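You operate a simulated robot arm through the tools that you are given. There is no shell and no other tool. Be economical: measure what you need, move in short steps, check, and stop when the job is done.

Carry out the task below with a simulated robot arm. There is one attempt and no reset: what you move stays moved.

TASK
Put things in order on the foot of the bed. At the end: the clear carafe stands where the yellow cup stood; the teal pin stands on top of the brown cedar block; the cream pin is on the specs case; the red bottle is on the green coaster; the yellow cup is on the purple coaster; whatever was shut is shut again. Leave all else as you found it, and nothing knocked over.
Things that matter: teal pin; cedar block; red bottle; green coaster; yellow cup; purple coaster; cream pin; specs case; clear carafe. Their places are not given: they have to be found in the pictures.

It is judged by the outcome, as a careful person would: the job done as asked, and still so three seconds after it is handed in. It fails if anything else is knocked over, pushed out of place, dropped, spilled or broken.

THE ROBOT
A 7-joint arm with a two-finger parallel gripper, fixed in place. Base frame: the origin is at the foot of the arm, x ahead of it, y to its left, z up; the work surface is at about z = 800. Lengths are in mm, angles in rad, forces in N, time in s.
With the tool pointing down near the work surface it reaches from about 300 to 700 mm from the base axis. Its first joint turns from -1.152 to 1.152 rad. Payload 1.57 kg.
Tool frame: the origin (TCP) lies between the finger pads and is the grasp point; the fingertips stand 30 mm ahead of it; z points along the fingers, y is the line along which they close. The gripper opens to 110 mm. The fingers are 24 mm wide and 12 mm thick; the gripper's body (48 by 112 mm) begins 78 mm behind the TCP.
Orientation is told as [roll, pitch, yaw] about the base's x, y, z axes, in that order, counted from this pose: with the fingers straight down and closing along the base's y, the tool's x points along the base's -x, its y along +y and its z along -z.

THE INTERFACE
- The arm moves only by the tool play_rows. Its argument "commands" is a list of rows, each a list of 7 numbers: the shift along the tool's x, y, z in units of 250 mm (1.0 is 250 mm), then the turn, a rotation vector about the tool's x, y, z in units of 180 degrees (1.0 is 180 degrees), then the opening, from 0 (shut) to 1 (fully open). In form: [[dx, dy, dz, wx, wy, wz, fingers], ...]. A call has 1 to 8 rows; each row is the pose to reach, as a shift and turn from the pose commanded when the call began, along the tool's axes at that moment. A call with a number of a shift or a turn outside -1 to 1 is refused whole. A row lasts 0.2 s, in which the tool goes at most 50 mm and 0.15 rad; a call with a longer step from one row to the next is refused whole, and so is a gripper value outside its range. A pose out of reach is approached as far as the arm can. The call stops where the force on the tool passes 40 N (or 10 N more than at its start, if that is more) or the arm is blocked; 0.2 s more then pass. The fingers move at their own pace (about 108 mm/s each) and stop on an object; they squeeze with about 39 N. The grip force told is the motor's: it shows also when the fingers shut on nothing. Time passes only in rows, and 0.2 s behind the last, so rows that repeat a pose let the fingers close. It gives the time, the measured TCP pose, the force on the tool (base axes), the opening and the grip force at its end, in the units of the frame above (readings bear some noise).
- Cameras (640 x 400 px; columns grow to the right, rows downward): "scene" is fixed at [147.3, -383.1, 1393.5]; the picture's right is [0.90, -0.44, 0.00], its down [-0.30, -0.61, -0.73] and it looks along [0.32, 0.66, -0.68] (base axes); focal length 319 px, centre (320, 200). "wrist" rides on the gripper at [-36, 0, -80] in the tool frame; the picture's right is [0.00, -1.00, 0.00], its down [0.97, 0.00, -0.24] and it looks along [0.24, 0.00, 0.97] (tool axes); focal length 218 px, centre (320, 200).
- capture(camera): a new picture of that camera. No time passes.
- locate(camera, pixels): for up to 12 pixels [column, row] of the newest picture of that camera ("zoom" is the newest enlarged one), the place [x, y, z] in the base frame of the surface seen there, good to about 2 mm. No time passes.
- close_up(camera, box): a new picture of the part [left, top, right, bottom] of that camera's present view, enlarged. No time passes.
- finish_job(): hands the job in; it is judged then, once.

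Work in short steps. Measure before you move; look again where a grasp or a placing could have gone wrong, and mend it. You have 80 turns and 38 pictures in all, those below and enlarged ones among them. Open the gripper and draw the arm clear of the work before you hand the job in, unless the task says otherwise; then end with one line.

The tools are called after "Call:" as a command line: name --pt "numbers of a row" for each row, then --argument value for the rest, lists and objects as JSON in quotes. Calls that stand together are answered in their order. play_rows: Moves the arm, as the interface text tells. Its arguments: {"type":"object","properties":{"commands":{"type":"array","items":{"type":"array","items":{"type":"number"}}}},"required":["commands"]} The other tools are called the same way: capture (camera) takes a picture; locate (camera, pixels) gives the place of the surface under pixels of a picture; close_up (camera, box) takes an enlarged picture of a part of a camera's view; finish_job () hands the job in.

At the start:

```text
t: 0.0
eef_pos: [413.1, 6.1, 1094.5]
tcp_rot: [-0.001, 0.001, -0.001]
force: [0.3, 0.0, 0.4]
opening: 110.0
gripper_force: 0.1
```

scene: 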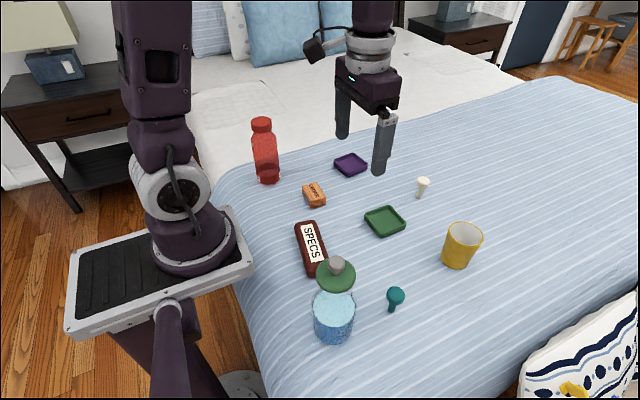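
wrist: 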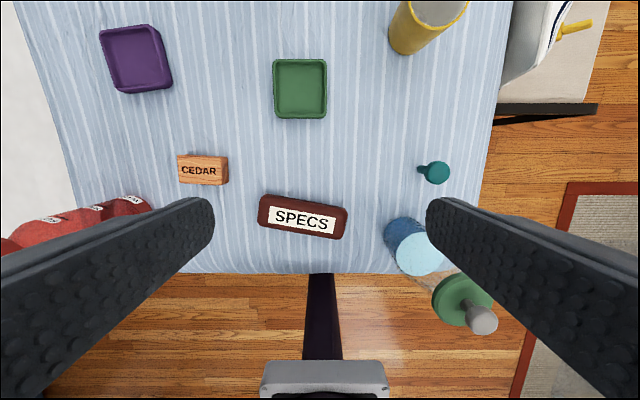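

I'll enlarge the work area to measure the objects.

Call:
close_up --camera "scene" --box '[230, 100, 390, 200]'

Call:
close_up --camera "scene" --box '[280, 160, 520, 350]'

Call:
locate --camera "scene" --pixels '[[262, 121], [268, 180], [350, 164], [314, 190], [314, 201], [384, 220], [423, 180], [420, 196], [311, 240], [396, 294], [391, 310], [336, 262]]'

Call:
locate --camera "wrist" --pixels '[[136, 58], [300, 88], [180, 156], [226, 157], [226, 185], [180, 182], [262, 200], [346, 212], [340, 237], [260, 224], [438, 172], [420, 170]]'

```text
4.00 times, centred on (310, 150) of scene
```

zoom: 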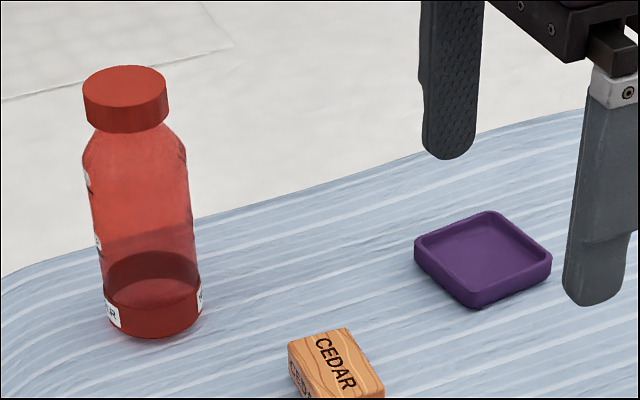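

```text
2.11 times, centred on (400, 255) of scene
```

zoom: 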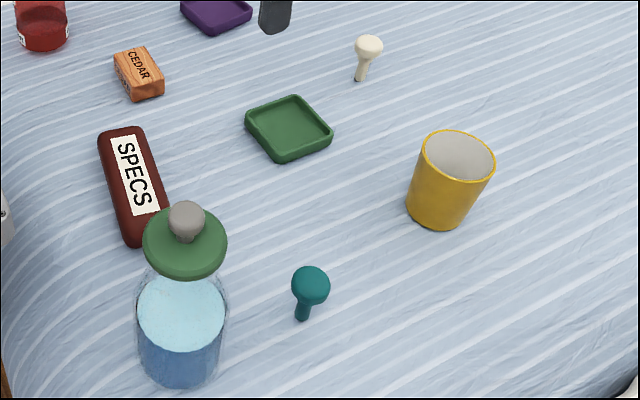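

```text
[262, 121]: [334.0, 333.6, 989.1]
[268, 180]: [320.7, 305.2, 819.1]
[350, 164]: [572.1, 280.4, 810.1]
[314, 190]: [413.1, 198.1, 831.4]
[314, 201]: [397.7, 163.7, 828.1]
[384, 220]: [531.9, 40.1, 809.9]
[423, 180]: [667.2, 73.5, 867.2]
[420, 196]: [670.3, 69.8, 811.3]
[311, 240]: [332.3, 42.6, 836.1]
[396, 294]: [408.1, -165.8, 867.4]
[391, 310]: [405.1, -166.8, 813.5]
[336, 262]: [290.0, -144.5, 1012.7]
```

```text
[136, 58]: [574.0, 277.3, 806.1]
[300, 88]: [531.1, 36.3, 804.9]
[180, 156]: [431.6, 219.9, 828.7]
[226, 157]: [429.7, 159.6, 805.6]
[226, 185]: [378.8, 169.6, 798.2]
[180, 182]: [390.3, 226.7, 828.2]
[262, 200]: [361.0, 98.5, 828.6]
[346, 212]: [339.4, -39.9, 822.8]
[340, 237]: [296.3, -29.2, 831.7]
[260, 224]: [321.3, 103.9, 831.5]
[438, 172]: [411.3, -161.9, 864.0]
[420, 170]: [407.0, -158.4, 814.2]
```

Positions are mostly clear. Now I'll measure the cup, carafe and bottle outlines, the newest zoom being the lower area.

Call:
locate --camera "zoom" --pixels '[[424, 145], [492, 165], [440, 180], [408, 208], [437, 228], [468, 215], [455, 133], [450, 180], [474, 180], [460, 155]]'

Call:
locate --camera "zoom" --pixels '[[139, 345], [180, 350], [219, 345], [180, 384], [180, 310], [144, 240], [226, 240], [187, 208], [185, 262], [180, 285], [150, 370], [210, 374]]'

Call:
locate --camera "scene" --pixels '[[252, 125], [271, 125], [256, 150], [276, 150], [266, 150], [258, 178], [279, 178], [262, 118], [265, 135], [267, 165], [254, 140], [276, 140]]'

Call:
locate --camera "zoom" --pixels '[[356, 45], [382, 47], [368, 36], [369, 55], [362, 68], [360, 79], [293, 284], [329, 286], [311, 268], [310, 290], [304, 310], [302, 319]]'

```text
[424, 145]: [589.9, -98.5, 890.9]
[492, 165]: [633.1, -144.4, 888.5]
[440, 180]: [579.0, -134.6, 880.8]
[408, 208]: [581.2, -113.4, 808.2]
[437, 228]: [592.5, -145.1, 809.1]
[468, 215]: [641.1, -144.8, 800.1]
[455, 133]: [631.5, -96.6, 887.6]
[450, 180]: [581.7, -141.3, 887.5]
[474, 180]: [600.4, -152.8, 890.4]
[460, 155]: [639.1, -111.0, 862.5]
```

```text
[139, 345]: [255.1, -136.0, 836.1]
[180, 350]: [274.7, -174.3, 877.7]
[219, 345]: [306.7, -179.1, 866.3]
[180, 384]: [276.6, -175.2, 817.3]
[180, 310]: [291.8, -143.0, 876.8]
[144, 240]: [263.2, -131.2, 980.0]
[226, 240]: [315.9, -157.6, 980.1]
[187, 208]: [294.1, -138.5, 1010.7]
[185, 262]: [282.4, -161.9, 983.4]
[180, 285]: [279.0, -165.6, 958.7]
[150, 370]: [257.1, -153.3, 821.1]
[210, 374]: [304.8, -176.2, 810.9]
```

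```text
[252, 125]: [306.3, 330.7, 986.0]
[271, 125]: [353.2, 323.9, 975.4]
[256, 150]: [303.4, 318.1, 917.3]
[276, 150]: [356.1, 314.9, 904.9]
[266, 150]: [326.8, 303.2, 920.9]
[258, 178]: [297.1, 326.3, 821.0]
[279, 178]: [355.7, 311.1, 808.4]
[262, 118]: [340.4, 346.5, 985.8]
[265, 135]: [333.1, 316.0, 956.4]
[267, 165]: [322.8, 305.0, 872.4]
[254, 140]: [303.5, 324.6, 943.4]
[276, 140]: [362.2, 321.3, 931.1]
```

```text
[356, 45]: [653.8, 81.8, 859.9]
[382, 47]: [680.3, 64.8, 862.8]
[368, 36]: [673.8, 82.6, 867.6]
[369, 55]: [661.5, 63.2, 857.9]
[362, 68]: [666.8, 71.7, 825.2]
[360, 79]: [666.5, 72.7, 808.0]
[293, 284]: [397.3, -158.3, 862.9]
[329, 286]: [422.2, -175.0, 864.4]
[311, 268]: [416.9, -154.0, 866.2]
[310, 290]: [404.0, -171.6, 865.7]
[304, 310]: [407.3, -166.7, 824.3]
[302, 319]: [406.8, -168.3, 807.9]
```

I'll look closer at the carafe shape to choose the grasp height.

Call:
close_up --camera "scene" --box '[295, 245, 375, 350]'

Call:
locate --camera "scene" --pixels '[[314, 300], [354, 300], [316, 285], [354, 285], [318, 288], [351, 288], [334, 294], [334, 288], [334, 291], [336, 257]]'

```text
3.81 times, centred on (335, 298) of scene
```

zoom: 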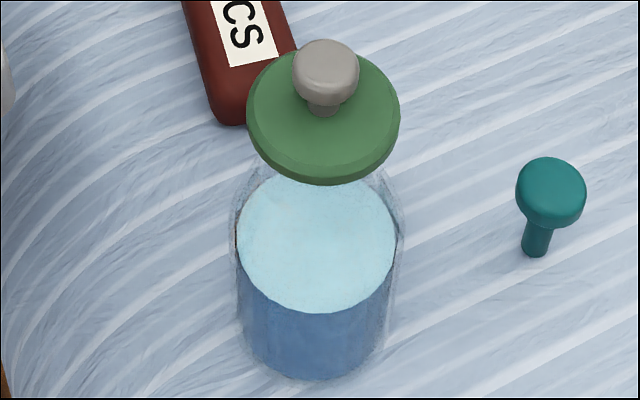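

```text
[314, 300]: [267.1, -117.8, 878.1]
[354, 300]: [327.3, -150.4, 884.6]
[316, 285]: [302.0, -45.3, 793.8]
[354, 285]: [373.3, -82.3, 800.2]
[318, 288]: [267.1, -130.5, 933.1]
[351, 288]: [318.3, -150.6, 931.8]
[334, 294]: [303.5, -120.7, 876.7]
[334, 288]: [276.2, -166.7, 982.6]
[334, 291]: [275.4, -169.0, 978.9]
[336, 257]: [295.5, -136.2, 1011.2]
```

Carafe: axis ≈(291,-144), cylindrical to z≈890, lid top ≈982, knob ≈1018. Cup: axis ≈(611,-122), rim z≈890, r≈32. First I'll move above the cup, with fingertips above the rim.

Call:
play_rows --pt "-0.132 -0.0853 0.0893 0 0 0 1" --pt "-0.264 -0.1707 0.1787 0 0 0 1" --pt "-0.396 -0.256 0.268 0 0 0 1" --pt "-0.528 -0.3413 0.3573 0 0 0 1" --pt "-0.66 -0.4267 0.4467 0 0 0 1" --pt "-0.792 -0.512 0.536 0 0 0 1" --pt "-0.792 -0.512 0.536 0 0 0 1"

Call:
capture --camera "wrist"

```text
t: 1.6
eef_pos: [609.8, -122.2, 959.1]
tcp_rot: [0.0, 0.0, 0.0]
force: [-0.1, 0.8, -0.7]
opening: 110.2
gripper_force: 0.1
```

```text
32 pictures are left
```

wrist: 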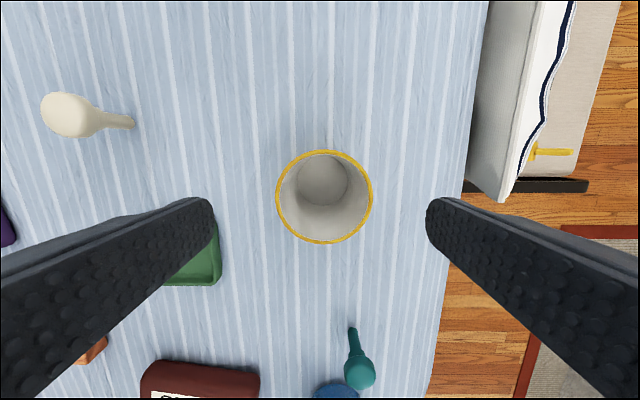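

Cup is centred (rim 276–372, rows 151–243). I'll confirm with locate, and check the coaster and pin in this view.

Call:
locate --camera "wrist" --pixels '[[277, 197], [371, 197], [324, 152], [324, 242], [324, 180], [68, 114], [132, 122], [205, 258], [214, 282]]'

```text
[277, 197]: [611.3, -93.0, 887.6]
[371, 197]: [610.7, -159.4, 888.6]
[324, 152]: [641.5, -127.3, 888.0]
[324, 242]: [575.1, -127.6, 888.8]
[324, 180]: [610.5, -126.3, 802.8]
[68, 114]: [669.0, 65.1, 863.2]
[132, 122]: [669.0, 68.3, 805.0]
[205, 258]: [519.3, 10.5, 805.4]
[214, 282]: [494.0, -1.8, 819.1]
```

Cup axis is (609.5,-126.3). I'll shift 4 mm, descend to z≈865 and close.

Call:
play_rows --pt "0 -0.016 0.12 0 0 0 1" --pt "0 -0.016 0.25 0 0 0 1" --pt "0 -0.016 0.376 0 0 0 1" --pt "0 -0.016 0.376 0 0 0 1" --pt "0 -0.016 0.376 0 0 0 0.4" --pt "0 -0.016 0.376 0 0 0 0.4" --pt "0 -0.016 0.376 0 0 0 0.4" --pt "0 -0.016 0.376 0 0 0 0.4"

```text
t: 3.4
eef_pos: [607.9, -126.6, 864.3]
tcp_rot: [0.0, 0.001, -0.001]
force: [-0.5, -0.1, 0.2]
opening: 67.5
gripper_force: 38.9
```

Gripped (67.5). Before travelling I'll measure the coaster rims from the start picture, and lift.

Call:
locate --camera "scene" --pixels '[[335, 161], [352, 154], [366, 164], [349, 172], [350, 163], [366, 218], [388, 207], [404, 221], [384, 233], [385, 220], [343, 166], [358, 167]]'

Call:
play_rows --pt "0 0 -0.1 0 0 0 0.4" --pt "0 0 -0.25 0 0 0 0.4" --pt "0 0 -0.4 0 0 0 0.4" --pt "0 0 -0.4 0 0 0 0.4"

```text
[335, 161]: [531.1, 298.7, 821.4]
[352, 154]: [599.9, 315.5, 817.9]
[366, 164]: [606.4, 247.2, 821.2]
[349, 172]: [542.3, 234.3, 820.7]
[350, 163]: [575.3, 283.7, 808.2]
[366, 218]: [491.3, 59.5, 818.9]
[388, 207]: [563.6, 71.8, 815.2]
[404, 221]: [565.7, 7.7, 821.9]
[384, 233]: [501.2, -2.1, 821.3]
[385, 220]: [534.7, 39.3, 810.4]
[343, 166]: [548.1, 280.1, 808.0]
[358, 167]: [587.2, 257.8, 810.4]
```

```text
t: 4.4
eef_pos: [606.5, -126.7, 967.4]
tcp_rot: [0.001, 0.0, 0.0]
force: [0.0, -0.4, -0.3]
opening: 44.0
gripper_force: 0.1
```

The opening fell to 44 with no grip force, so the cup slipped. I'll look.

Call:
capture --camera "wrist"

Call:
close_up --camera "scene" --box '[360, 120, 520, 280]'

```text
31 pictures are left
```

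wrist: 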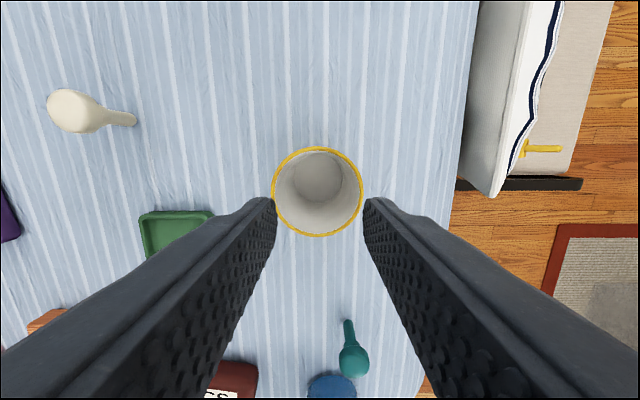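

```text
2.50 times, centred on (440, 200) of scene
```

zoom: 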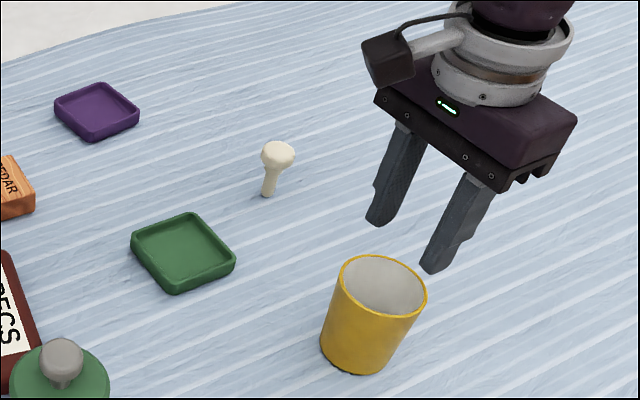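

The cup still stands, just released. The rim was likely above the pads (24 mm above the TCP). I'll recheck its place and regrip with the rim near the pad centre.

Call:
locate --camera "wrist" --pixels '[[273, 192], [362, 192], [317, 148], [317, 236], [317, 178]]'

Call:
play_rows --pt "0 0 0 0 0 0 1" --pt "0 0 0 0 0 0 1" --pt "0 0 0 0 0 0 1"

```text
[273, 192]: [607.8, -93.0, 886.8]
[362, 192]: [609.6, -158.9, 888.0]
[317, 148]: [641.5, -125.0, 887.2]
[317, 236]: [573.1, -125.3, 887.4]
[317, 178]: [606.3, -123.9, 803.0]
```

```text
t: 5.2
eef_pos: [606.6, -128.1, 967.9]
tcp_rot: [0.001, -0.001, 0.001]
force: [0.2, -0.3, -0.4]
opening: 110.0
gripper_force: 0.2
```

Cup is unmoved. Descend to z≈876 and close fully, then test with a small slow lift.

Call:
play_rows --pt "0 0.006 0.12 0 0 0 1" --pt "0 0.006 0.25 0 0 0 1" --pt "0 0.006 0.368 0 0 0 1" --pt "0 0.006 0.368 0 0 0 0" --pt "0 0.006 0.368 0 0 0 0" --pt "0 0.006 0.368 0 0 0 0" --pt "0 0.006 0.368 0 0 0 0" --pt "0 0.006 0.368 0 0 0 0"

Call:
play_rows --pt "0 0 -0.02 0 0 0 0" --pt "0 0 -0.04 0 0 0 0" --pt "0 0 -0.06 0 0 0 0" --pt "0 0 -0.06 0 0 0 0"

```text
t: 7.0
eef_pos: [611.1, -126.7, 872.6]
tcp_rot: [-0.001, 0.0, -0.001]
force: [0.4, 0.9, 0.0]
opening: 63.5
gripper_force: 39.1
```

```text
t: 8.0
eef_pos: [610.6, -123.9, 887.8]
tcp_rot: [-0.001, 0.002, -0.001]
force: [-0.2, -0.2, -0.9]
opening: 63.6
gripper_force: 39.5
```

Held at 63.6. Continue lifting and check.

Call:
play_rows --pt "0 0 -0.06 0 0 0 0" --pt "0 0 -0.12 0 0 0 0" --pt "0 0 -0.18 0 0 0 0" --pt "0 0 -0.24 0 0 0 0" --pt "0 0 -0.32 0 0 0 0" --pt "0 0 -0.32 0 0 0 0"

Call:
close_up --camera "scene" --box '[360, 100, 520, 280]'

```text
t: 9.4
eef_pos: [611.1, -125.2, 969.3]
tcp_rot: [0.001, 0.0, 0.002]
force: [-0.4, -0.6, -1.3]
opening: 63.5
gripper_force: 39.3
```

```text
2.22 times, centred on (440, 190) of scene
```

zoom: 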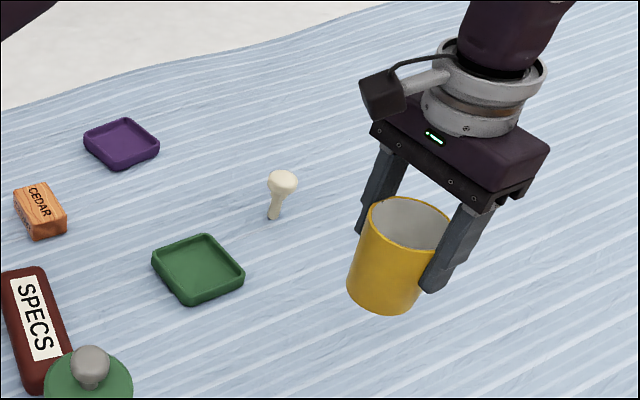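

Cup held upright. Carry it to the purple coaster centre ≈(572,276) in two stages.

Call:
play_rows --pt "0.0148 0.1608 0 0 0 0 0" --pt "0.0296 0.3216 0 0 0 0 0" --pt "0.0444 0.4824 0 0 0 0 0" --pt "0.0592 0.6432 0 0 0 0 0" --pt "0.074 0.804 0 0 0 0 0" --pt "0.074 0.804 0 0 0 0 0"

Call:
play_rows --pt "0.0148 0.1608 0 0 0 0 0" --pt "0.0296 0.3216 0 0 0 0 0" --pt "0.0444 0.4824 0 0 0 0 0" --pt "0.0592 0.6432 0 0 0 0 0" --pt "0.074 0.804 0 0 0 0 0" --pt "0.074 0.804 0 0 0 0 0" --pt "0.074 0.804 0 0 0 0 0"

Call:
close_up --camera "scene" --box '[290, 80, 430, 200]'

```text
t: 10.8
eef_pos: [590.6, 75.3, 964.8]
tcp_rot: [-0.001, 0.0, 0.001]
force: [0.0, 0.0, -0.2]
opening: 63.4
gripper_force: 39.0
```

```text
t: 12.4
eef_pos: [572.8, 278.8, 968.3]
tcp_rot: [0.0, 0.001, 0.0]
force: [0.0, 0.6, -0.4]
opening: 63.4
gripper_force: 39.3
```

```text
3.33 times, centred on (360, 140) of scene
```

zoom: 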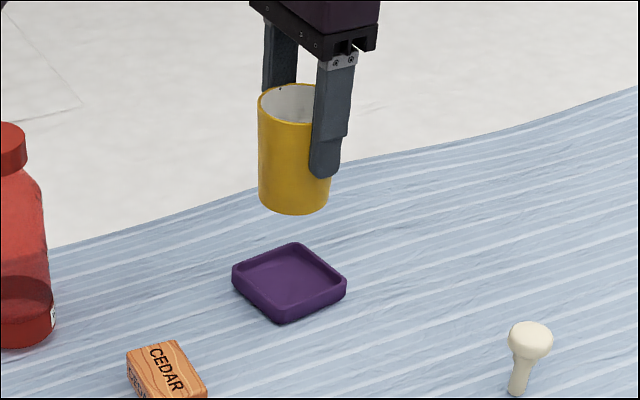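

Cup hangs over the coaster. Lower by 85 mm (coaster floor ≈808).

Call:
play_rows --pt "0 0 0.1 0 0 0 0" --pt "0 0 0.2 0 0 0 0" --pt "0 0 0.28 0 0 0 0" --pt "0 0 0.32 0 0 0 0" --pt "0 0 0.34 0 0 0 0" --pt "0 0 0.34 0 0 0 0"

Call:
close_up --camera "scene" --box '[310, 100, 410, 190]'

```text
t: 13.8
eef_pos: [571.3, 277.1, 883.2]
tcp_rot: [0.0, 0.0, -0.001]
force: [0.4, -0.7, -0.7]
opening: 63.5
gripper_force: 39.8
```

```text
4.44 times, centred on (360, 145) of scene
```

zoom: 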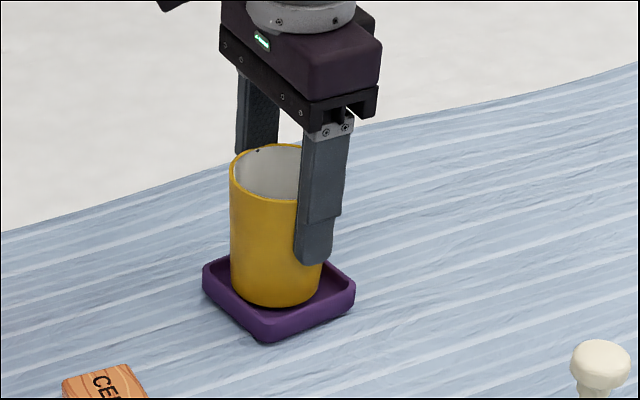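

Cup is inside the recess. I'll ease down 3 mm more, watching the force.

Call:
play_rows --pt "0 0 0.006 0 0 0 0" --pt "0 0 0.012 0 0 0 0" --pt "0 0 0.012 0 0 0 0"

```text
t: 14.6
eef_pos: [571.5, 276.8, 880.5]
tcp_rot: [-0.001, 0.002, 0.0]
force: [0.5, -0.2, -1.1]
opening: 63.5
gripper_force: 38.9
```

Call:
play_rows --pt "0 0 0.006 0 0 0 0" --pt "0 0 0.012 0 0 0 0" --pt "0 0 0.012 0 0 0 0"

```text
t: 15.4
eef_pos: [573.1, 278.1, 879.2]
tcp_rot: [0.002, -0.005, 0.001]
force: [-2.4, 0.3, 23.5]
opening: 63.5
gripper_force: 39.2
```

Contact (23 N). Back off 1 mm, open, rise.

Call:
play_rows --pt "0 0 -0.006 0 0 0 0" --pt "0 0 -0.006 0 0 0 1" --pt "0 0 -0.006 0 0 0 1" --pt "0 0 -0.006 0 0 0 1" --pt "0 0 -0.16 0 0 0 1" --pt "0 0 -0.34 0 0 0 1" --pt "0 0 -0.5 0 0 0 1" --pt "0 0 -0.5 0 0 0 1"

Call:
capture --camera "scene"

```text
t: 17.2
eef_pos: [575.1, 276.3, 1004.7]
tcp_rot: [0.0, -0.001, 0.0]
force: [-0.7, -0.3, 0.3]
opening: 109.8
gripper_force: 0.0
```

```text
26 pictures are left
```

scene: 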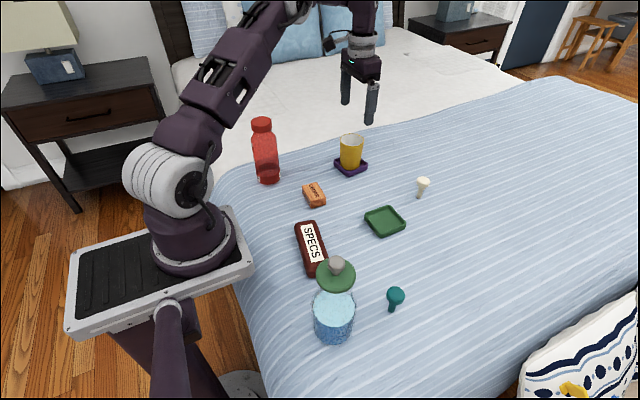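

Cup is on the coaster, upright. Next the carafe: I'll rotate yaw −90° and tilt 40° so the palm clears the lid, gripping the body low. First rotate while moving to mid-area.

Call:
play_rows --pt "0.0615 -0.1135 -0.04 0 0 0.045 1" --pt "0.123 -0.227 -0.08 0 0 0.09 1" --pt "0.1845 -0.3405 -0.12 0 0 0.135 1" --pt "0.246 -0.454 -0.16 0 0 0.18 1" --pt "0.3075 -0.5675 -0.2 0 0 0.225 1" --pt "0.369 -0.681 -0.24 0 0 0.27 1" --pt "0.4305 -0.7945 -0.28 0 0 0.315 1" --pt "0.492 -0.908 -0.32 0 0 0.36 1"

Call:
play_rows --pt "0 0 0 0 0 0.045 1" --pt "0 0 0 0 0 0.09 1" --pt "0 0 0 0 0 0.14 1" --pt "0 0 0 0 0 0.14 1"

```text
t: 19.0
eef_pos: [450.4, 53.6, 1086.2]
tcp_rot: [0.0, 0.001, -1.131]
force: [0.3, 0.6, -0.8]
opening: 110.1
gripper_force: 0.0
```

```text
refused: row 3 steps farther than a row can; nothing moved
```

Call:
play_rows --pt "0 0 0 0 0 0.046 1" --pt "0 0 0 0 0 0.093 1" --pt "0 0 0 0 0 0.14 1" --pt "0 0 0 0 0 0.14 1"

```text
t: 20.0
eef_pos: [450.4, 50.2, 1082.7]
tcp_rot: [-0.002, -0.001, -1.573]
force: [-0.2, 0.3, -0.1]
opening: 109.8
gripper_force: 0.1
```

Yaw is −1.573. Now tilt about tool y by 40° while moving to beyond the carafe (y≈-190, z≈1083).

Call:
play_rows --pt "-0.12 -0.0795 0 0 0.0444 0 1" --pt "-0.24 -0.159 0 0 0.0888 0 1" --pt "-0.36 -0.2385 0 0 0.1333 0 1" --pt "-0.48 -0.318 0 0 0.1777 0 1" --pt "-0.6 -0.3975 0 0 0.2222 0 1" --pt "-0.72 -0.477 0 0 0.2222 0 1" --pt "-0.84 -0.5565 0 0 0.2222 0 1" --pt "-0.96 -0.636 0 0 0.2222 0 1"

Call:
capture --camera "scene"

```text
t: 21.8
eef_pos: [290.5, -192.2, 1081.6]
tcp_rot: [0.0, 0.699, -1.57]
force: [-0.2, -0.6, 0.2]
opening: 110.0
gripper_force: 0.0
```

```text
25 pictures are left
```

scene: 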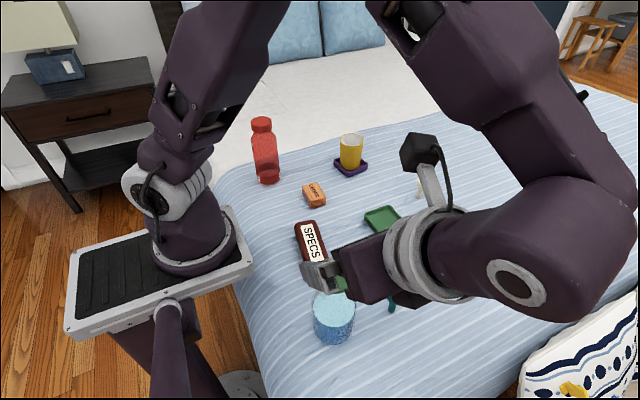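

The camera-side box sits on the upper side of the flange, so I'll tilt to 50° for more knob clearance and go to the pre-approach point (291,-251,956).

Call:
play_rows --pt "-0.1275 0 0.059 0 0.0278 0 1" --pt "-0.255 0 0.118 0 0.0556 0 1" --pt "-0.3825 0 0.176 0 0.0556 0 1" --pt "-0.51 0 0.235 0 0.0556 0 1" --pt "-0.51 0 0.235 0 0.0556 0 1"

Call:
capture --camera "wrist"

Call:
capture --camera "scene"

```text
t: 23.0
eef_pos: [289.5, -252.1, 953.4]
tcp_rot: [0.001, 0.872, -1.57]
force: [0.5, -0.6, 0.2]
opening: 109.8
gripper_force: 0.0
```

```text
24 pictures are left
```

wrist: 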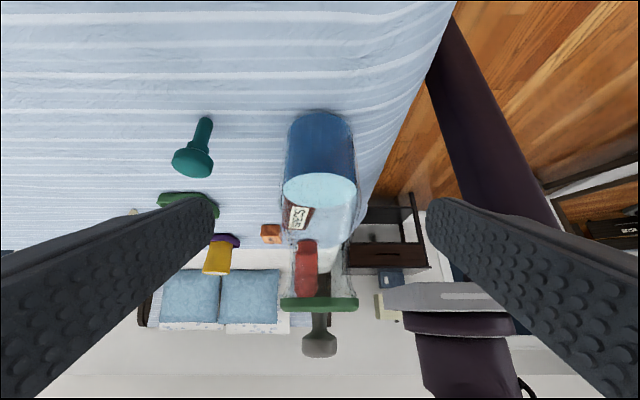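

```text
23 pictures are left
```

scene: 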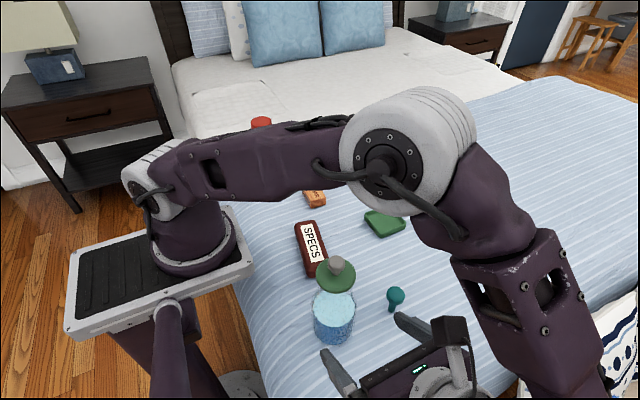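

Carafe is centred in the wrist view (287–355). Quick locate to confirm, and advance most of the way along the tool axis.

Call:
locate --camera "wrist" --pixels '[[289, 150], [353, 150], [321, 150], [321, 172], [319, 345], [283, 303], [356, 303], [288, 190], [355, 190], [320, 112]]'

Call:
play_rows --pt "0 0 0.1 0 0 0 1" --pt "0 0 0.2 0 0 0 1" --pt "0 0 0.3 0 0 0 1" --pt "0 0 0.38 0 0 0 1" --pt "0 0 0.38 0 0 0 1"

Call:
capture --camera "scene"

Call:
capture --camera "wrist"

```text
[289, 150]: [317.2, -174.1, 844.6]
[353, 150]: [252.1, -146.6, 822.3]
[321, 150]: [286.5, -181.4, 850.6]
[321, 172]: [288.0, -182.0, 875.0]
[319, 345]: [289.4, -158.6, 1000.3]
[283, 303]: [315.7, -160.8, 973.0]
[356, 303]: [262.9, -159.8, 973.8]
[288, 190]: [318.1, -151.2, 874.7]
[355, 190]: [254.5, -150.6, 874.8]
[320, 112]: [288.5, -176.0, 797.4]
```

```text
t: 24.2
eef_pos: [289.9, -176.0, 892.0]
tcp_rot: [-0.002, 0.871, -1.571]
force: [0.5, 0.2, 1.0]
opening: 109.8
gripper_force: 0.1
```

```text
22 pictures are left
```

scene: 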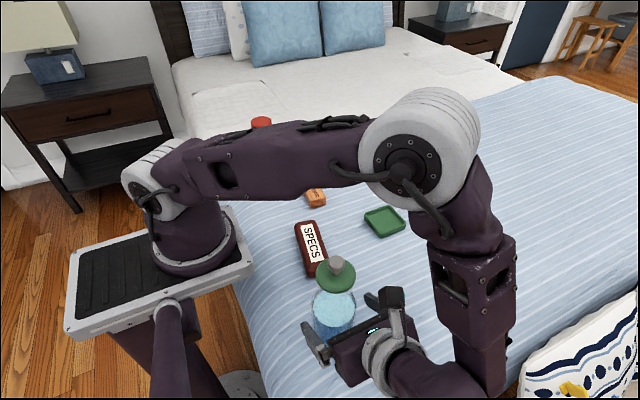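

```text
21 pictures are left
```

wrist: 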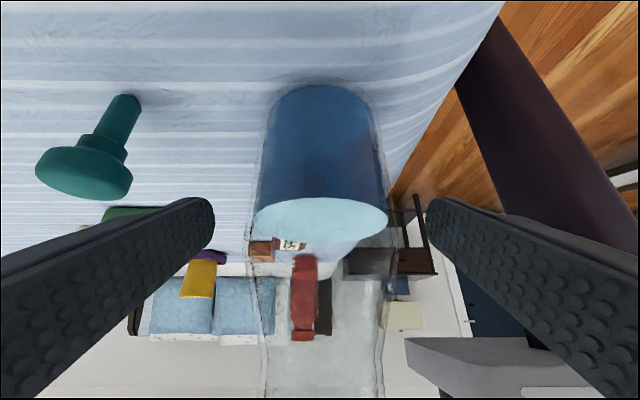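

Clear so far; carafe axis ≈(287,-149). Advance 34 mm more to (288,-150,870) and close.

Call:
play_rows --pt "0 -0.004 0.07 0 0 0 1" --pt "0 -0.006 0.136 0 0 0 1" --pt "0 -0.006 0.136 0 0 0 1" --pt "0 -0.006 0.136 0 0 0 0" --pt "0 -0.006 0.136 0 0 0 0" --pt "0 -0.006 0.136 0 0 0 0" --pt "0 -0.006 0.136 0 0 0 0" --pt "0 -0.006 0.136 0 0 0 0"

Call:
close_up --camera "scene" --box '[280, 230, 440, 380]'

```text
t: 26.0
eef_pos: [289.1, -150.5, 870.9]
tcp_rot: [0.0, 0.872, -1.572]
force: [1.7, -0.6, 0.7]
opening: 78.6
gripper_force: 39.3
```

```text
2.67 times, centred on (360, 305) of scene
```

zoom: 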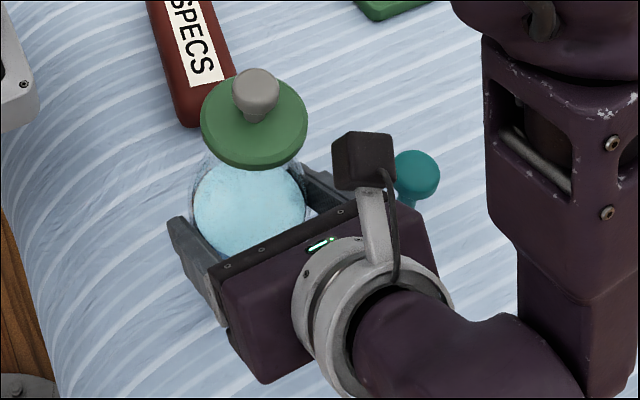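

Gripped at 78.6. Test-lift 10 mm slowly.

Call:
play_rows --pt "0.0102 0 -0.0086 0 0 0 0" --pt "0.0204 0 -0.0171 0 0 0 0" --pt "0.0306 0 -0.0257 0 0 0 0" --pt "0.0306 0 -0.0257 0 0 0 0"

Call:
close_up --camera "scene" --box '[280, 230, 440, 380]'

```text
t: 27.0
eef_pos: [287.9, -150.9, 882.7]
tcp_rot: [0.0, 0.873, -1.571]
force: [0.1, -0.5, -5.3]
opening: 78.8
gripper_force: 39.1
```

```text
2.67 times, centred on (360, 305) of scene
```

zoom: 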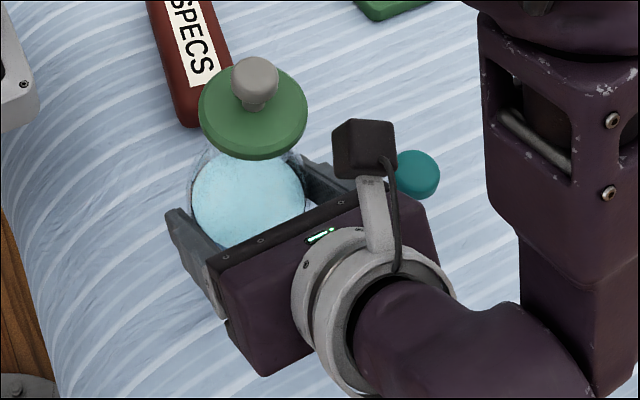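

Held with lid in place (≈5 N). Lift 80 mm more, then carry it toward (609,-126) gently.

Call:
play_rows --pt "0.049 0 -0.0412 0 0 0 0" --pt "0.098 0 -0.0824 0 0 0 0" --pt "0.147 0 -0.1236 0 0 0 0" --pt "0.196 0 -0.1648 0 0 0 0" --pt "0.245 0 -0.206 0 0 0 0" --pt "0.245 0 -0.206 0 0 0 0"

Call:
play_rows --pt "0.004 0.08 0.005 0 0 0 0" --pt "0.008 0.16 0.01 0 0 0 0" --pt "0.012 0.25 0.015 0 0 0 0" --pt "0.016 0.34 0.02 0 0 0 0" --pt "0.02 0.43 0.025 0 0 0 0" --pt "0.024 0.52 0.03 0 0 0 0" --pt "0.03 0.6 0.036 0 0 0 0" --pt "0.03 0.642 0.036 0 0 0 0"

Call:
capture --camera "scene"

```text
t: 28.4
eef_pos: [290.0, -150.3, 961.8]
tcp_rot: [0.0, 0.873, -1.57]
force: [-0.9, 0.5, -4.9]
opening: 78.7
gripper_force: 39.2
```

```text
t: 30.2
eef_pos: [449.3, -138.5, 962.7]
tcp_rot: [-0.001, 0.873, -1.57]
force: [0.5, -0.4, -5.6]
opening: 78.3
gripper_force: 38.5
```

```text
18 pictures are left
```

scene: 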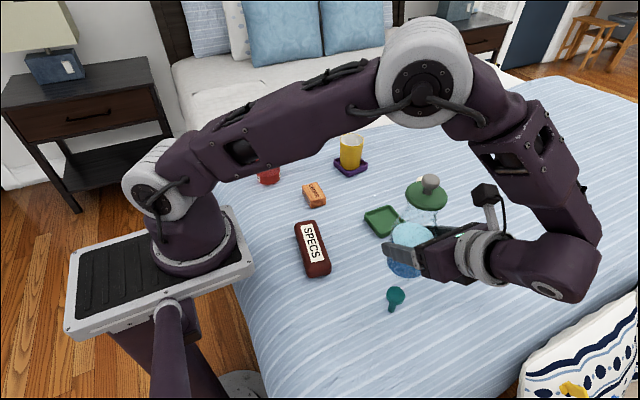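

Carrying well. Continue the second half.

Call:
play_rows --pt "0.004 0.08 0.005 0 0 0 0" --pt "0.008 0.16 0.01 0 0 0 0" --pt "0.012 0.25 0.015 0 0 0 0" --pt "0.016 0.34 0.02 0 0 0 0" --pt "0.02 0.43 0.025 0 0 0 0" --pt "0.024 0.52 0.03 0 0 0 0" --pt "0.03 0.6 0.036 0 0 0 0" --pt "0.03 0.638 0.036 0 0 0 0"

Call:
play_rows --pt "0 0 0 0 0 0 0" --pt "0 0 0 0 0 0 0"

```text
t: 32.0
eef_pos: [597.1, -120.9, 955.8]
tcp_rot: [-0.043, 0.886, -1.582]
force: [-0.4, -0.1, -5.2]
opening: 78.4
gripper_force: 38.9
out of reach, approached as far as the arm can: row 8
```

```text
t: 32.6
eef_pos: [597.1, -120.5, 955.1]
tcp_rot: [-0.039, 0.885, -1.581]
force: [1.2, 0.3, -5.1]
opening: 78.7
gripper_force: 38.0
```

It hit the reach limit at x≈597. The carafe is round, so I'll back off 50 mm and spin the tool about the vertical (−40°) to bring the wrist closer to the base.

Call:
play_rows --pt "0 -0.08 0 0 0 0 0" --pt "0 -0.16 0 0 0 0 0" --pt "0 -0.24 0 0 0 0 0" --pt "0 -0.24 0 0 0 0 0"

```text
t: 33.6
eef_pos: [549.7, -128.4, 962.5]
tcp_rot: [0.001, 0.873, -1.57]
force: [0.3, -0.1, -4.6]
opening: 78.3
gripper_force: 39.3
```

Call:
play_rows --pt "0 0 0 -0.034 0 0.0286 0" --pt "0 0 0 -0.068 0 0.0572 0" --pt "0 0 0 -0.102 0 0.0858 0" --pt "0 0 0 -0.136 0 0.1144 0" --pt "0 0 0 -0.17 0 0.143 0" --pt "0 0 0 -0.17 0 0.143 0"

```text
t: 35.0
eef_pos: [550.0, -127.2, 961.9]
tcp_rot: [-0.001, 0.873, -2.272]
force: [-0.1, 0.3, -5.6]
opening: 78.7
gripper_force: 38.8
```

Yaw is now −130°, pose exact. Move +60 mm in x to the target column.

Call:
play_rows --pt "0.025 0.046 0.0295 0 0 0 0" --pt "0.05 0.092 0.059 0 0 0 0" --pt "0.075 0.138 0.0885 0 0 0 0" --pt "0.099 0.184 0.118 0 0 0 0" --pt "0.099 0.184 0.118 0 0 0 0"

Call:
close_up --camera "scene" --box '[370, 140, 530, 300]'

```text
t: 36.2
eef_pos: [608.6, -127.5, 963.3]
tcp_rot: [-0.002, 0.872, -2.269]
force: [-0.2, -0.7, -5.5]
opening: 78.6
gripper_force: 38.9
```

```text
2.50 times, centred on (450, 220) of scene
```

zoom: 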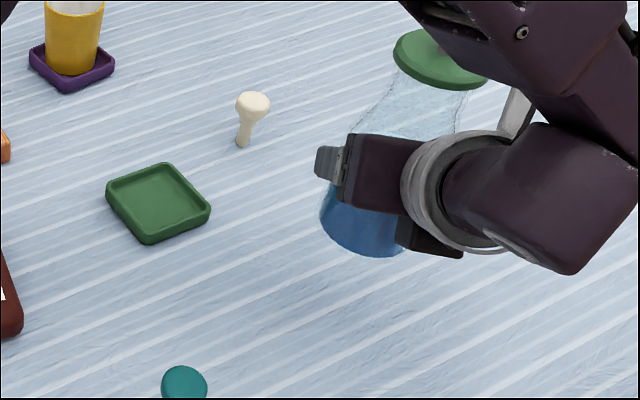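

I'll check the carafe's uprightness by locating lid points and lower edge.

Call:
locate --camera "zoom" --pixels '[[396, 58], [414, 34], [440, 85], [425, 55], [465, 86], [322, 215], [345, 245], [375, 254], [340, 225], [370, 235], [325, 228], [400, 250]]'

Call:
capture --camera "wrist"

```text
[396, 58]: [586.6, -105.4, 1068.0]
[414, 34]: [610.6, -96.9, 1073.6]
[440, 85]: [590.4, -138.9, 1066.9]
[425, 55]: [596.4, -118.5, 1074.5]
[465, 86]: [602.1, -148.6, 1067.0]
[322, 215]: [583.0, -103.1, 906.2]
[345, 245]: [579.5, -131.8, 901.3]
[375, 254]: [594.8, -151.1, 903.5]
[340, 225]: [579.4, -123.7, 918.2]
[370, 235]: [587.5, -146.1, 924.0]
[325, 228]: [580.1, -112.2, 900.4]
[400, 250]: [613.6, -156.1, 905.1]
```

```text
16 pictures are left
```

wrist: 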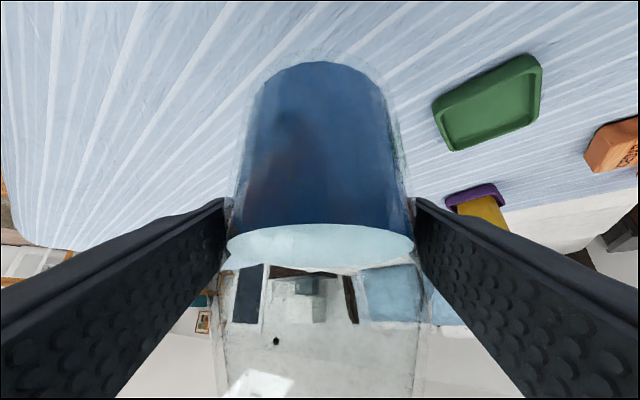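

Carafe is upright, axis ≈(609,-124.5), bottom ≈900. Lower 84 mm, then feel for contact.

Call:
play_rows --pt "-0.052 0 0.0437 0 0 0 0" --pt "-0.104 0 0.0874 0 0 0 0" --pt "-0.156 0 0.1311 0 0 0 0" --pt "-0.208 0 0.1748 0 0 0 0" --pt "-0.245 0 0.2058 0 0 0 0" --pt "-0.2574 0 0.216 0 0 0 0" --pt "-0.2574 0 0.216 0 0 0 0"

Call:
play_rows --pt "-0.006 0 0.005 0 0 0 0" --pt "-0.012 0 0.01 0 0 0 0" --pt "-0.012 0 0.01 0 0 0 0"

```text
t: 37.8
eef_pos: [610.1, -128.3, 878.7]
tcp_rot: [-0.003, 0.873, -2.267]
force: [-0.1, 1.0, -6.1]
opening: 78.6
gripper_force: 39.5
```

```text
t: 38.6
eef_pos: [611.0, -126.9, 872.4]
tcp_rot: [-0.002, 0.873, -2.27]
force: [-1.0, -0.1, -5.0]
opening: 78.7
gripper_force: 39.0
```

Call:
play_rows --pt "-0.003 0 0.0026 0 0 0 0" --pt "-0.006 0 0.0052 0 0 0 0" --pt "-0.006 0 0.0052 0 0 0 0"

```text
t: 39.4
eef_pos: [607.8, -128.1, 872.0]
tcp_rot: [-0.001, 0.872, -2.269]
force: [0.2, -0.5, -5.3]
opening: 78.9
gripper_force: 39.0
```

Call:
play_rows --pt "-0.003 0 0.0026 0 0 0 0" --pt "-0.006 0 0.0052 0 0 0 0" --pt "-0.006 0 0.0052 0 0 0 0"

```text
t: 40.2
eef_pos: [609.3, -128.9, 872.0]
tcp_rot: [0.002, 0.874, -2.267]
force: [-8.3, -4.5, 22.4]
opening: 78.6
gripper_force: 39.2
```

Contact. Relieve ~1 mm, open, and withdraw along the tool axis.

Call:
play_rows --pt "0.003 0 -0.0026 0 0 0 0" --pt "0.003 0 -0.0026 0 0 0 1" --pt "0.003 0 -0.0026 0 0 0 1" --pt "0.003 0 -0.0026 0 0 0 1" --pt "0.003 0 -0.1 0 0 0 1" --pt "0.003 0 -0.25 0 0 0 1" --pt "0.003 0 -0.42 0 0 0 1" --pt "0.003 0 -0.58 0 0 0 1"

Call:
capture --camera "scene"

```text
t: 42.0
eef_pos: [540.7, -213.0, 965.7]
tcp_rot: [-0.001, 0.873, -2.271]
force: [-0.4, 0.0, -0.4]
opening: 110.0
gripper_force: 0.0
```

```text
15 pictures are left
```

scene: 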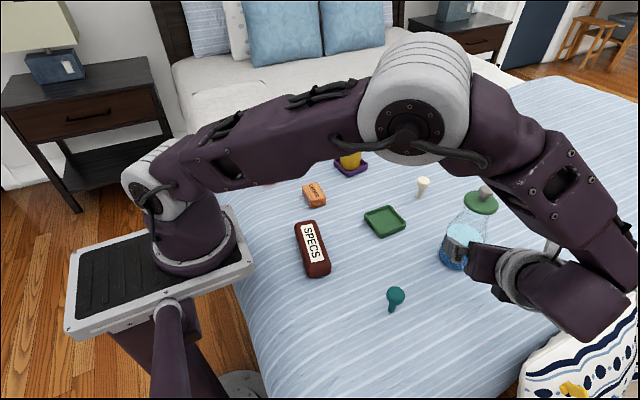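

Carafe stands in place. Retreat back/up and straighten the tool.

Call:
play_rows --pt "0.071 0 -0.164 0 0 0 1" --pt "0.142 0 -0.328 0 0 0 1" --pt "0.213 0 -0.492 0 -0.0463 0 1" --pt "0.213 0 -0.492 0 -0.0926 0 1" --pt "0.213 0 -0.492 0 -0.1389 0 1" --pt "0.213 0 -0.492 0 -0.1852 0 1" --pt "0.213 0 -0.492 0 -0.2315 0 1" --pt "0.213 0 -0.492 0 -0.2778 0 1"

```text
t: 43.8
eef_pos: [498.9, -258.8, 1085.0]
tcp_rot: [0.0, -0.002, -2.268]
force: [0.7, 0.0, -0.8]
opening: 110.1
gripper_force: 0.0
```

Unwind the yaw while moving above the teal pin.

Call:
play_rows --pt "0.005 -0.0655 0.043 0 0 -0.0463 1" --pt "0.01 -0.131 0.086 0 0 -0.0926 1" --pt "0.015 -0.1965 0.129 0 0 -0.1389 1" --pt "0.02 -0.262 0.172 0 0 -0.1852 1" --pt "0.025 -0.3275 0.215 0 0 -0.2315 1" --pt "0.03 -0.393 0.258 0 0 -0.2778 1" --pt "0.035 -0.4585 0.301 0 0 -0.3241 1" --pt "0.04 -0.524 0.344 0 0 -0.3704 1"

Call:
play_rows --pt "0 0 0 0 0 -0.044 1" --pt "0 0 0 0 0 -0.088 1" --pt "0 0 0 0 0 -0.132 1" --pt "0 0 0 0 0 -0.176 1" --pt "0 0 0 0 0 -0.22 1" --pt "0 0 0 0 0 -0.264 1" --pt "0 0 0 0 0 -0.308 1" --pt "0 0 0 0 0 -0.352 1"

Call:
capture --camera "wrist"

```text
t: 45.6
eef_pos: [405.7, -166.5, 998.5]
tcp_rot: [-0.001, 0.0, -1.102]
force: [-0.2, -1.0, 0.1]
opening: 109.9
gripper_force: 0.1
```

```text
t: 47.4
eef_pos: [404.4, -167.0, 997.4]
tcp_rot: [0.001, 0.001, 0.003]
force: [-0.1, 0.2, 1.1]
opening: 110.0
gripper_force: 0.1
```

```text
14 pictures are left
```

wrist: 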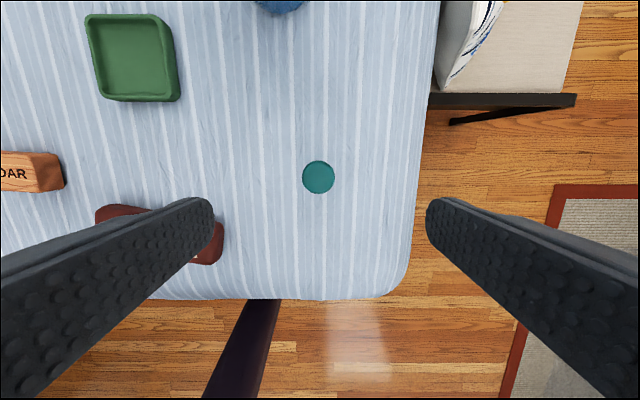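

Teal head at (318,177), seen from above. Locate its edges and specs/cedar.

Call:
locate --camera "wrist" --pixels '[[304, 177], [332, 177], [318, 163], [318, 191], [318, 177], [62, 186], [35, 156], [0, 155]]'

Call:
close_up --camera "scene" --box '[370, 275, 420, 320]'

```text
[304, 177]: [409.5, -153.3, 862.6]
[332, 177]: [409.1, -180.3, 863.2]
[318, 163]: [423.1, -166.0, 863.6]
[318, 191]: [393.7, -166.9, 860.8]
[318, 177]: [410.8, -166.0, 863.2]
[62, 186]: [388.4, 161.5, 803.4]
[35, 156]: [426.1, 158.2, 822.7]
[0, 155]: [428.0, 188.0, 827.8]
```

```text
8.89 times, centred on (395, 298) of scene
```

zoom: 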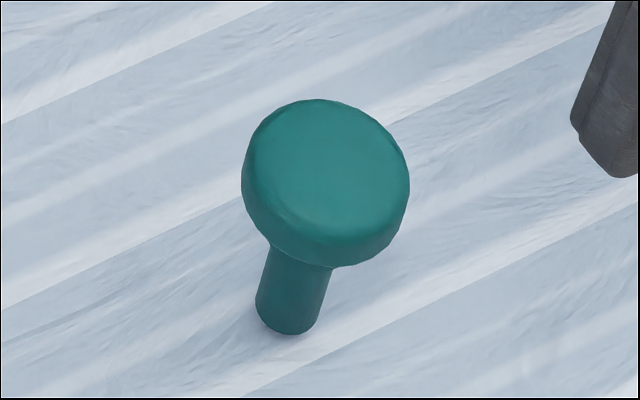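

Pin axis (409,-166.5), head r14, top 865. Descend to z≈857 and grip the head.

Call:
play_rows --pt "-0.016 0 0.16 0 0 0 0.6" --pt "-0.016 0 0.34 0 0 0 0.6" --pt "-0.016 0 0.5 0 0 0 0.6" --pt "-0.016 0 0.564 0 0 0 0.6" --pt "-0.016 0 0.564 0 0 0 0" --pt "-0.016 0 0.564 0 0 0 0" --pt "-0.016 0 0.564 0 0 0 0" --pt "-0.016 0 0.564 0 0 0 0"

Call:
play_rows --pt "0 0 -0.04 0 0 0 0" --pt "0 0 -0.1 0 0 0 0" --pt "0 0 -0.22 0 0 0 0" --pt "0 0 -0.34 0 0 0 0" --pt "0 0 -0.34 0 0 0 0"

Call:
close_up --camera "scene" --box '[290, 170, 450, 300]'

```text
t: 49.2
eef_pos: [408.6, -163.9, 856.0]
tcp_rot: [0.0, 0.0, 0.001]
force: [-0.3, -0.6, 0.9]
opening: 32.2
gripper_force: 39.4
```

```text
t: 50.4
eef_pos: [409.3, -166.7, 939.2]
tcp_rot: [0.0, -0.001, 0.003]
force: [0.3, -0.3, -0.2]
opening: 32.5
gripper_force: 39.1
```

```text
3.08 times, centred on (370, 235) of scene
```

zoom: 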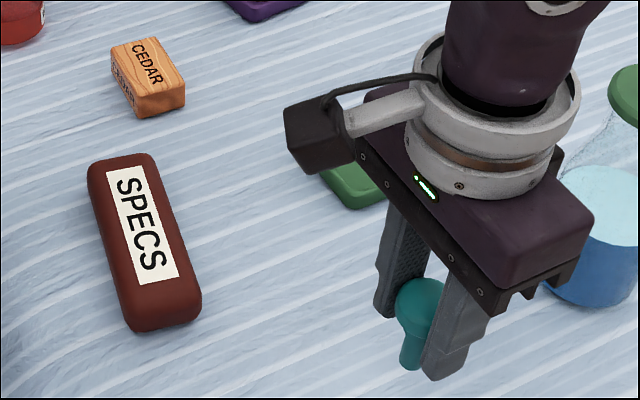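

Pin held upright. Measure the cedar top face corners and specs-case top.

Call:
locate --camera "zoom" --pixels '[[114, 51], [154, 40], [182, 82], [140, 95], [148, 67], [135, 60], [160, 80], [98, 167], [150, 160], [128, 318], [195, 305], [145, 225]]'

```text
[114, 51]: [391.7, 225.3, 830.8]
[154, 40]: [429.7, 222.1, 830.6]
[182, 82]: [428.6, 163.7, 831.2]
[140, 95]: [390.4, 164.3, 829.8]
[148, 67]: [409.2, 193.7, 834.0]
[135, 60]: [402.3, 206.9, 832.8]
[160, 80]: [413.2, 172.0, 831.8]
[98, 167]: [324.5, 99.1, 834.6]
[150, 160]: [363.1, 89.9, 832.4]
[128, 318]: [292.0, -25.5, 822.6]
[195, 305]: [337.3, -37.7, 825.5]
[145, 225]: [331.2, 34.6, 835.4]
```

Cedar top centre ≈(410,194), z≈832. Carry the pin +360 mm in y.

Call:
play_rows --pt "0 0.12 0 0 0 0 0" --pt "0 0.24 0 0 0 0 0" --pt "0 0.36 0 0 0 0 0" --pt "0 0.48 0 0 0 0 0" --pt "0 0.6 0 0 0 0 0" --pt "0 0.72 0 0 0 0 0" --pt "0 0.72 0 0 0 0 0"

Call:
play_rows --pt "0 0.12 0 0 0 0 0" --pt "0 0.24 0 0 0 0 0" --pt "0 0.36 0 0 0 0 0" --pt "0 0.48 0 0 0 0 0" --pt "-0.004 0.6 0 0 0 0 0" --pt "-0.004 0.722 0 0 0 0 0" --pt "-0.004 0.722 0 0 0 0 0" --pt "-0.004 0.722 0.16 0 0 0 0"

Call:
close_up --camera "scene" --box '[270, 130, 370, 220]'

```text
t: 52.0
eef_pos: [407.1, 14.1, 943.5]
tcp_rot: [0.0, -0.001, 0.003]
force: [-0.4, -0.1, -0.4]
opening: 32.4
gripper_force: 38.7
```

```text
t: 53.8
eef_pos: [410.5, 195.3, 900.8]
tcp_rot: [0.0, -0.001, 0.002]
force: [0.2, -0.1, 0.2]
opening: 32.4
gripper_force: 39.1
```

```text
4.44 times, centred on (320, 175) of scene
```

zoom: 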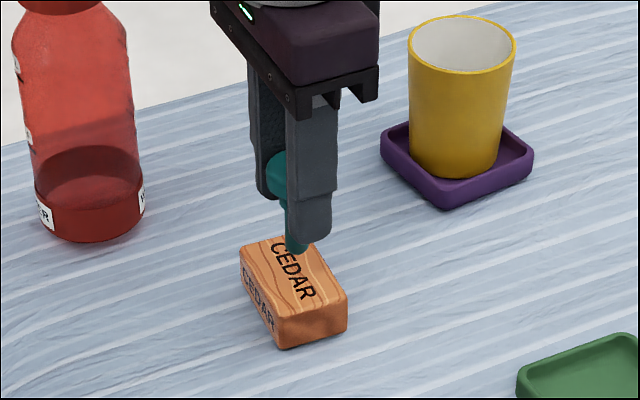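

Pin is over the block centre, bottom ≈12 mm above. Lower 9 mm, then feel.

Call:
play_rows --pt "0 0 0.02 0 0 0 0" --pt "0 0 0.036 0 0 0 0" --pt "0 0 0.036 0 0 0 0"

Call:
play_rows --pt "0 0 0.004 0 0 0 0" --pt "0 0 0.008 0 0 0 0" --pt "0 0 0.008 0 0 0 0"

```text
t: 54.6
eef_pos: [411.5, 193.2, 893.4]
tcp_rot: [-0.001, 0.001, 0.001]
force: [-0.4, 0.7, 0.3]
opening: 32.2
gripper_force: 39.1
```

```text
t: 55.4
eef_pos: [409.8, 193.3, 891.2]
tcp_rot: [0.001, 0.0, 0.0]
force: [-0.3, 0.5, -0.8]
opening: 32.3
gripper_force: 38.7
```

Call:
play_rows --pt "0 0 0.004 0 0 0 0" --pt "0 0 0.008 0 0 0 0" --pt "0 0 0.008 0 0 0 0"

Call:
close_up --camera "scene" --box '[290, 150, 340, 215]'

```text
t: 56.2
eef_pos: [410.4, 193.3, 890.1]
tcp_rot: [0.001, -0.001, 0.002]
force: [0.7, -1.0, -1.0]
opening: 32.3
gripper_force: 39.3
```

```text
6.15 times, centred on (315, 182) of scene
```

zoom: 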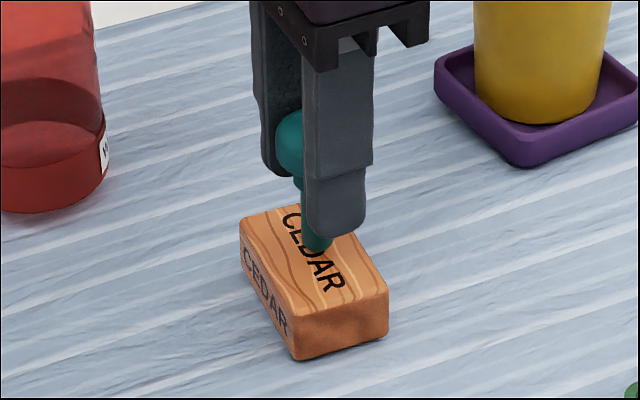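

Still no contact; continue in 1 mm steps.

Call:
play_rows --pt "0 0 0.004 0 0 0 0" --pt "0 0 0.008 0 0 0 0" --pt "0 0 0.008 0 0 0 0"

```text
t: 57.0
eef_pos: [409.6, 194.1, 888.5]
tcp_rot: [0.0, 0.001, 0.002]
force: [-0.8, -0.5, -0.2]
opening: 32.3
gripper_force: 38.7
```

Call:
play_rows --pt "0 0 0.004 0 0 0 0" --pt "0 0 0.008 0 0 0 0" --pt "0 0 0.008 0 0 0 0"

```text
t: 57.8
eef_pos: [409.7, 193.8, 885.8]
tcp_rot: [0.001, 0.001, 0.0]
force: [-1.0, -1.1, 16.7]
opening: 32.8
gripper_force: 38.8
```

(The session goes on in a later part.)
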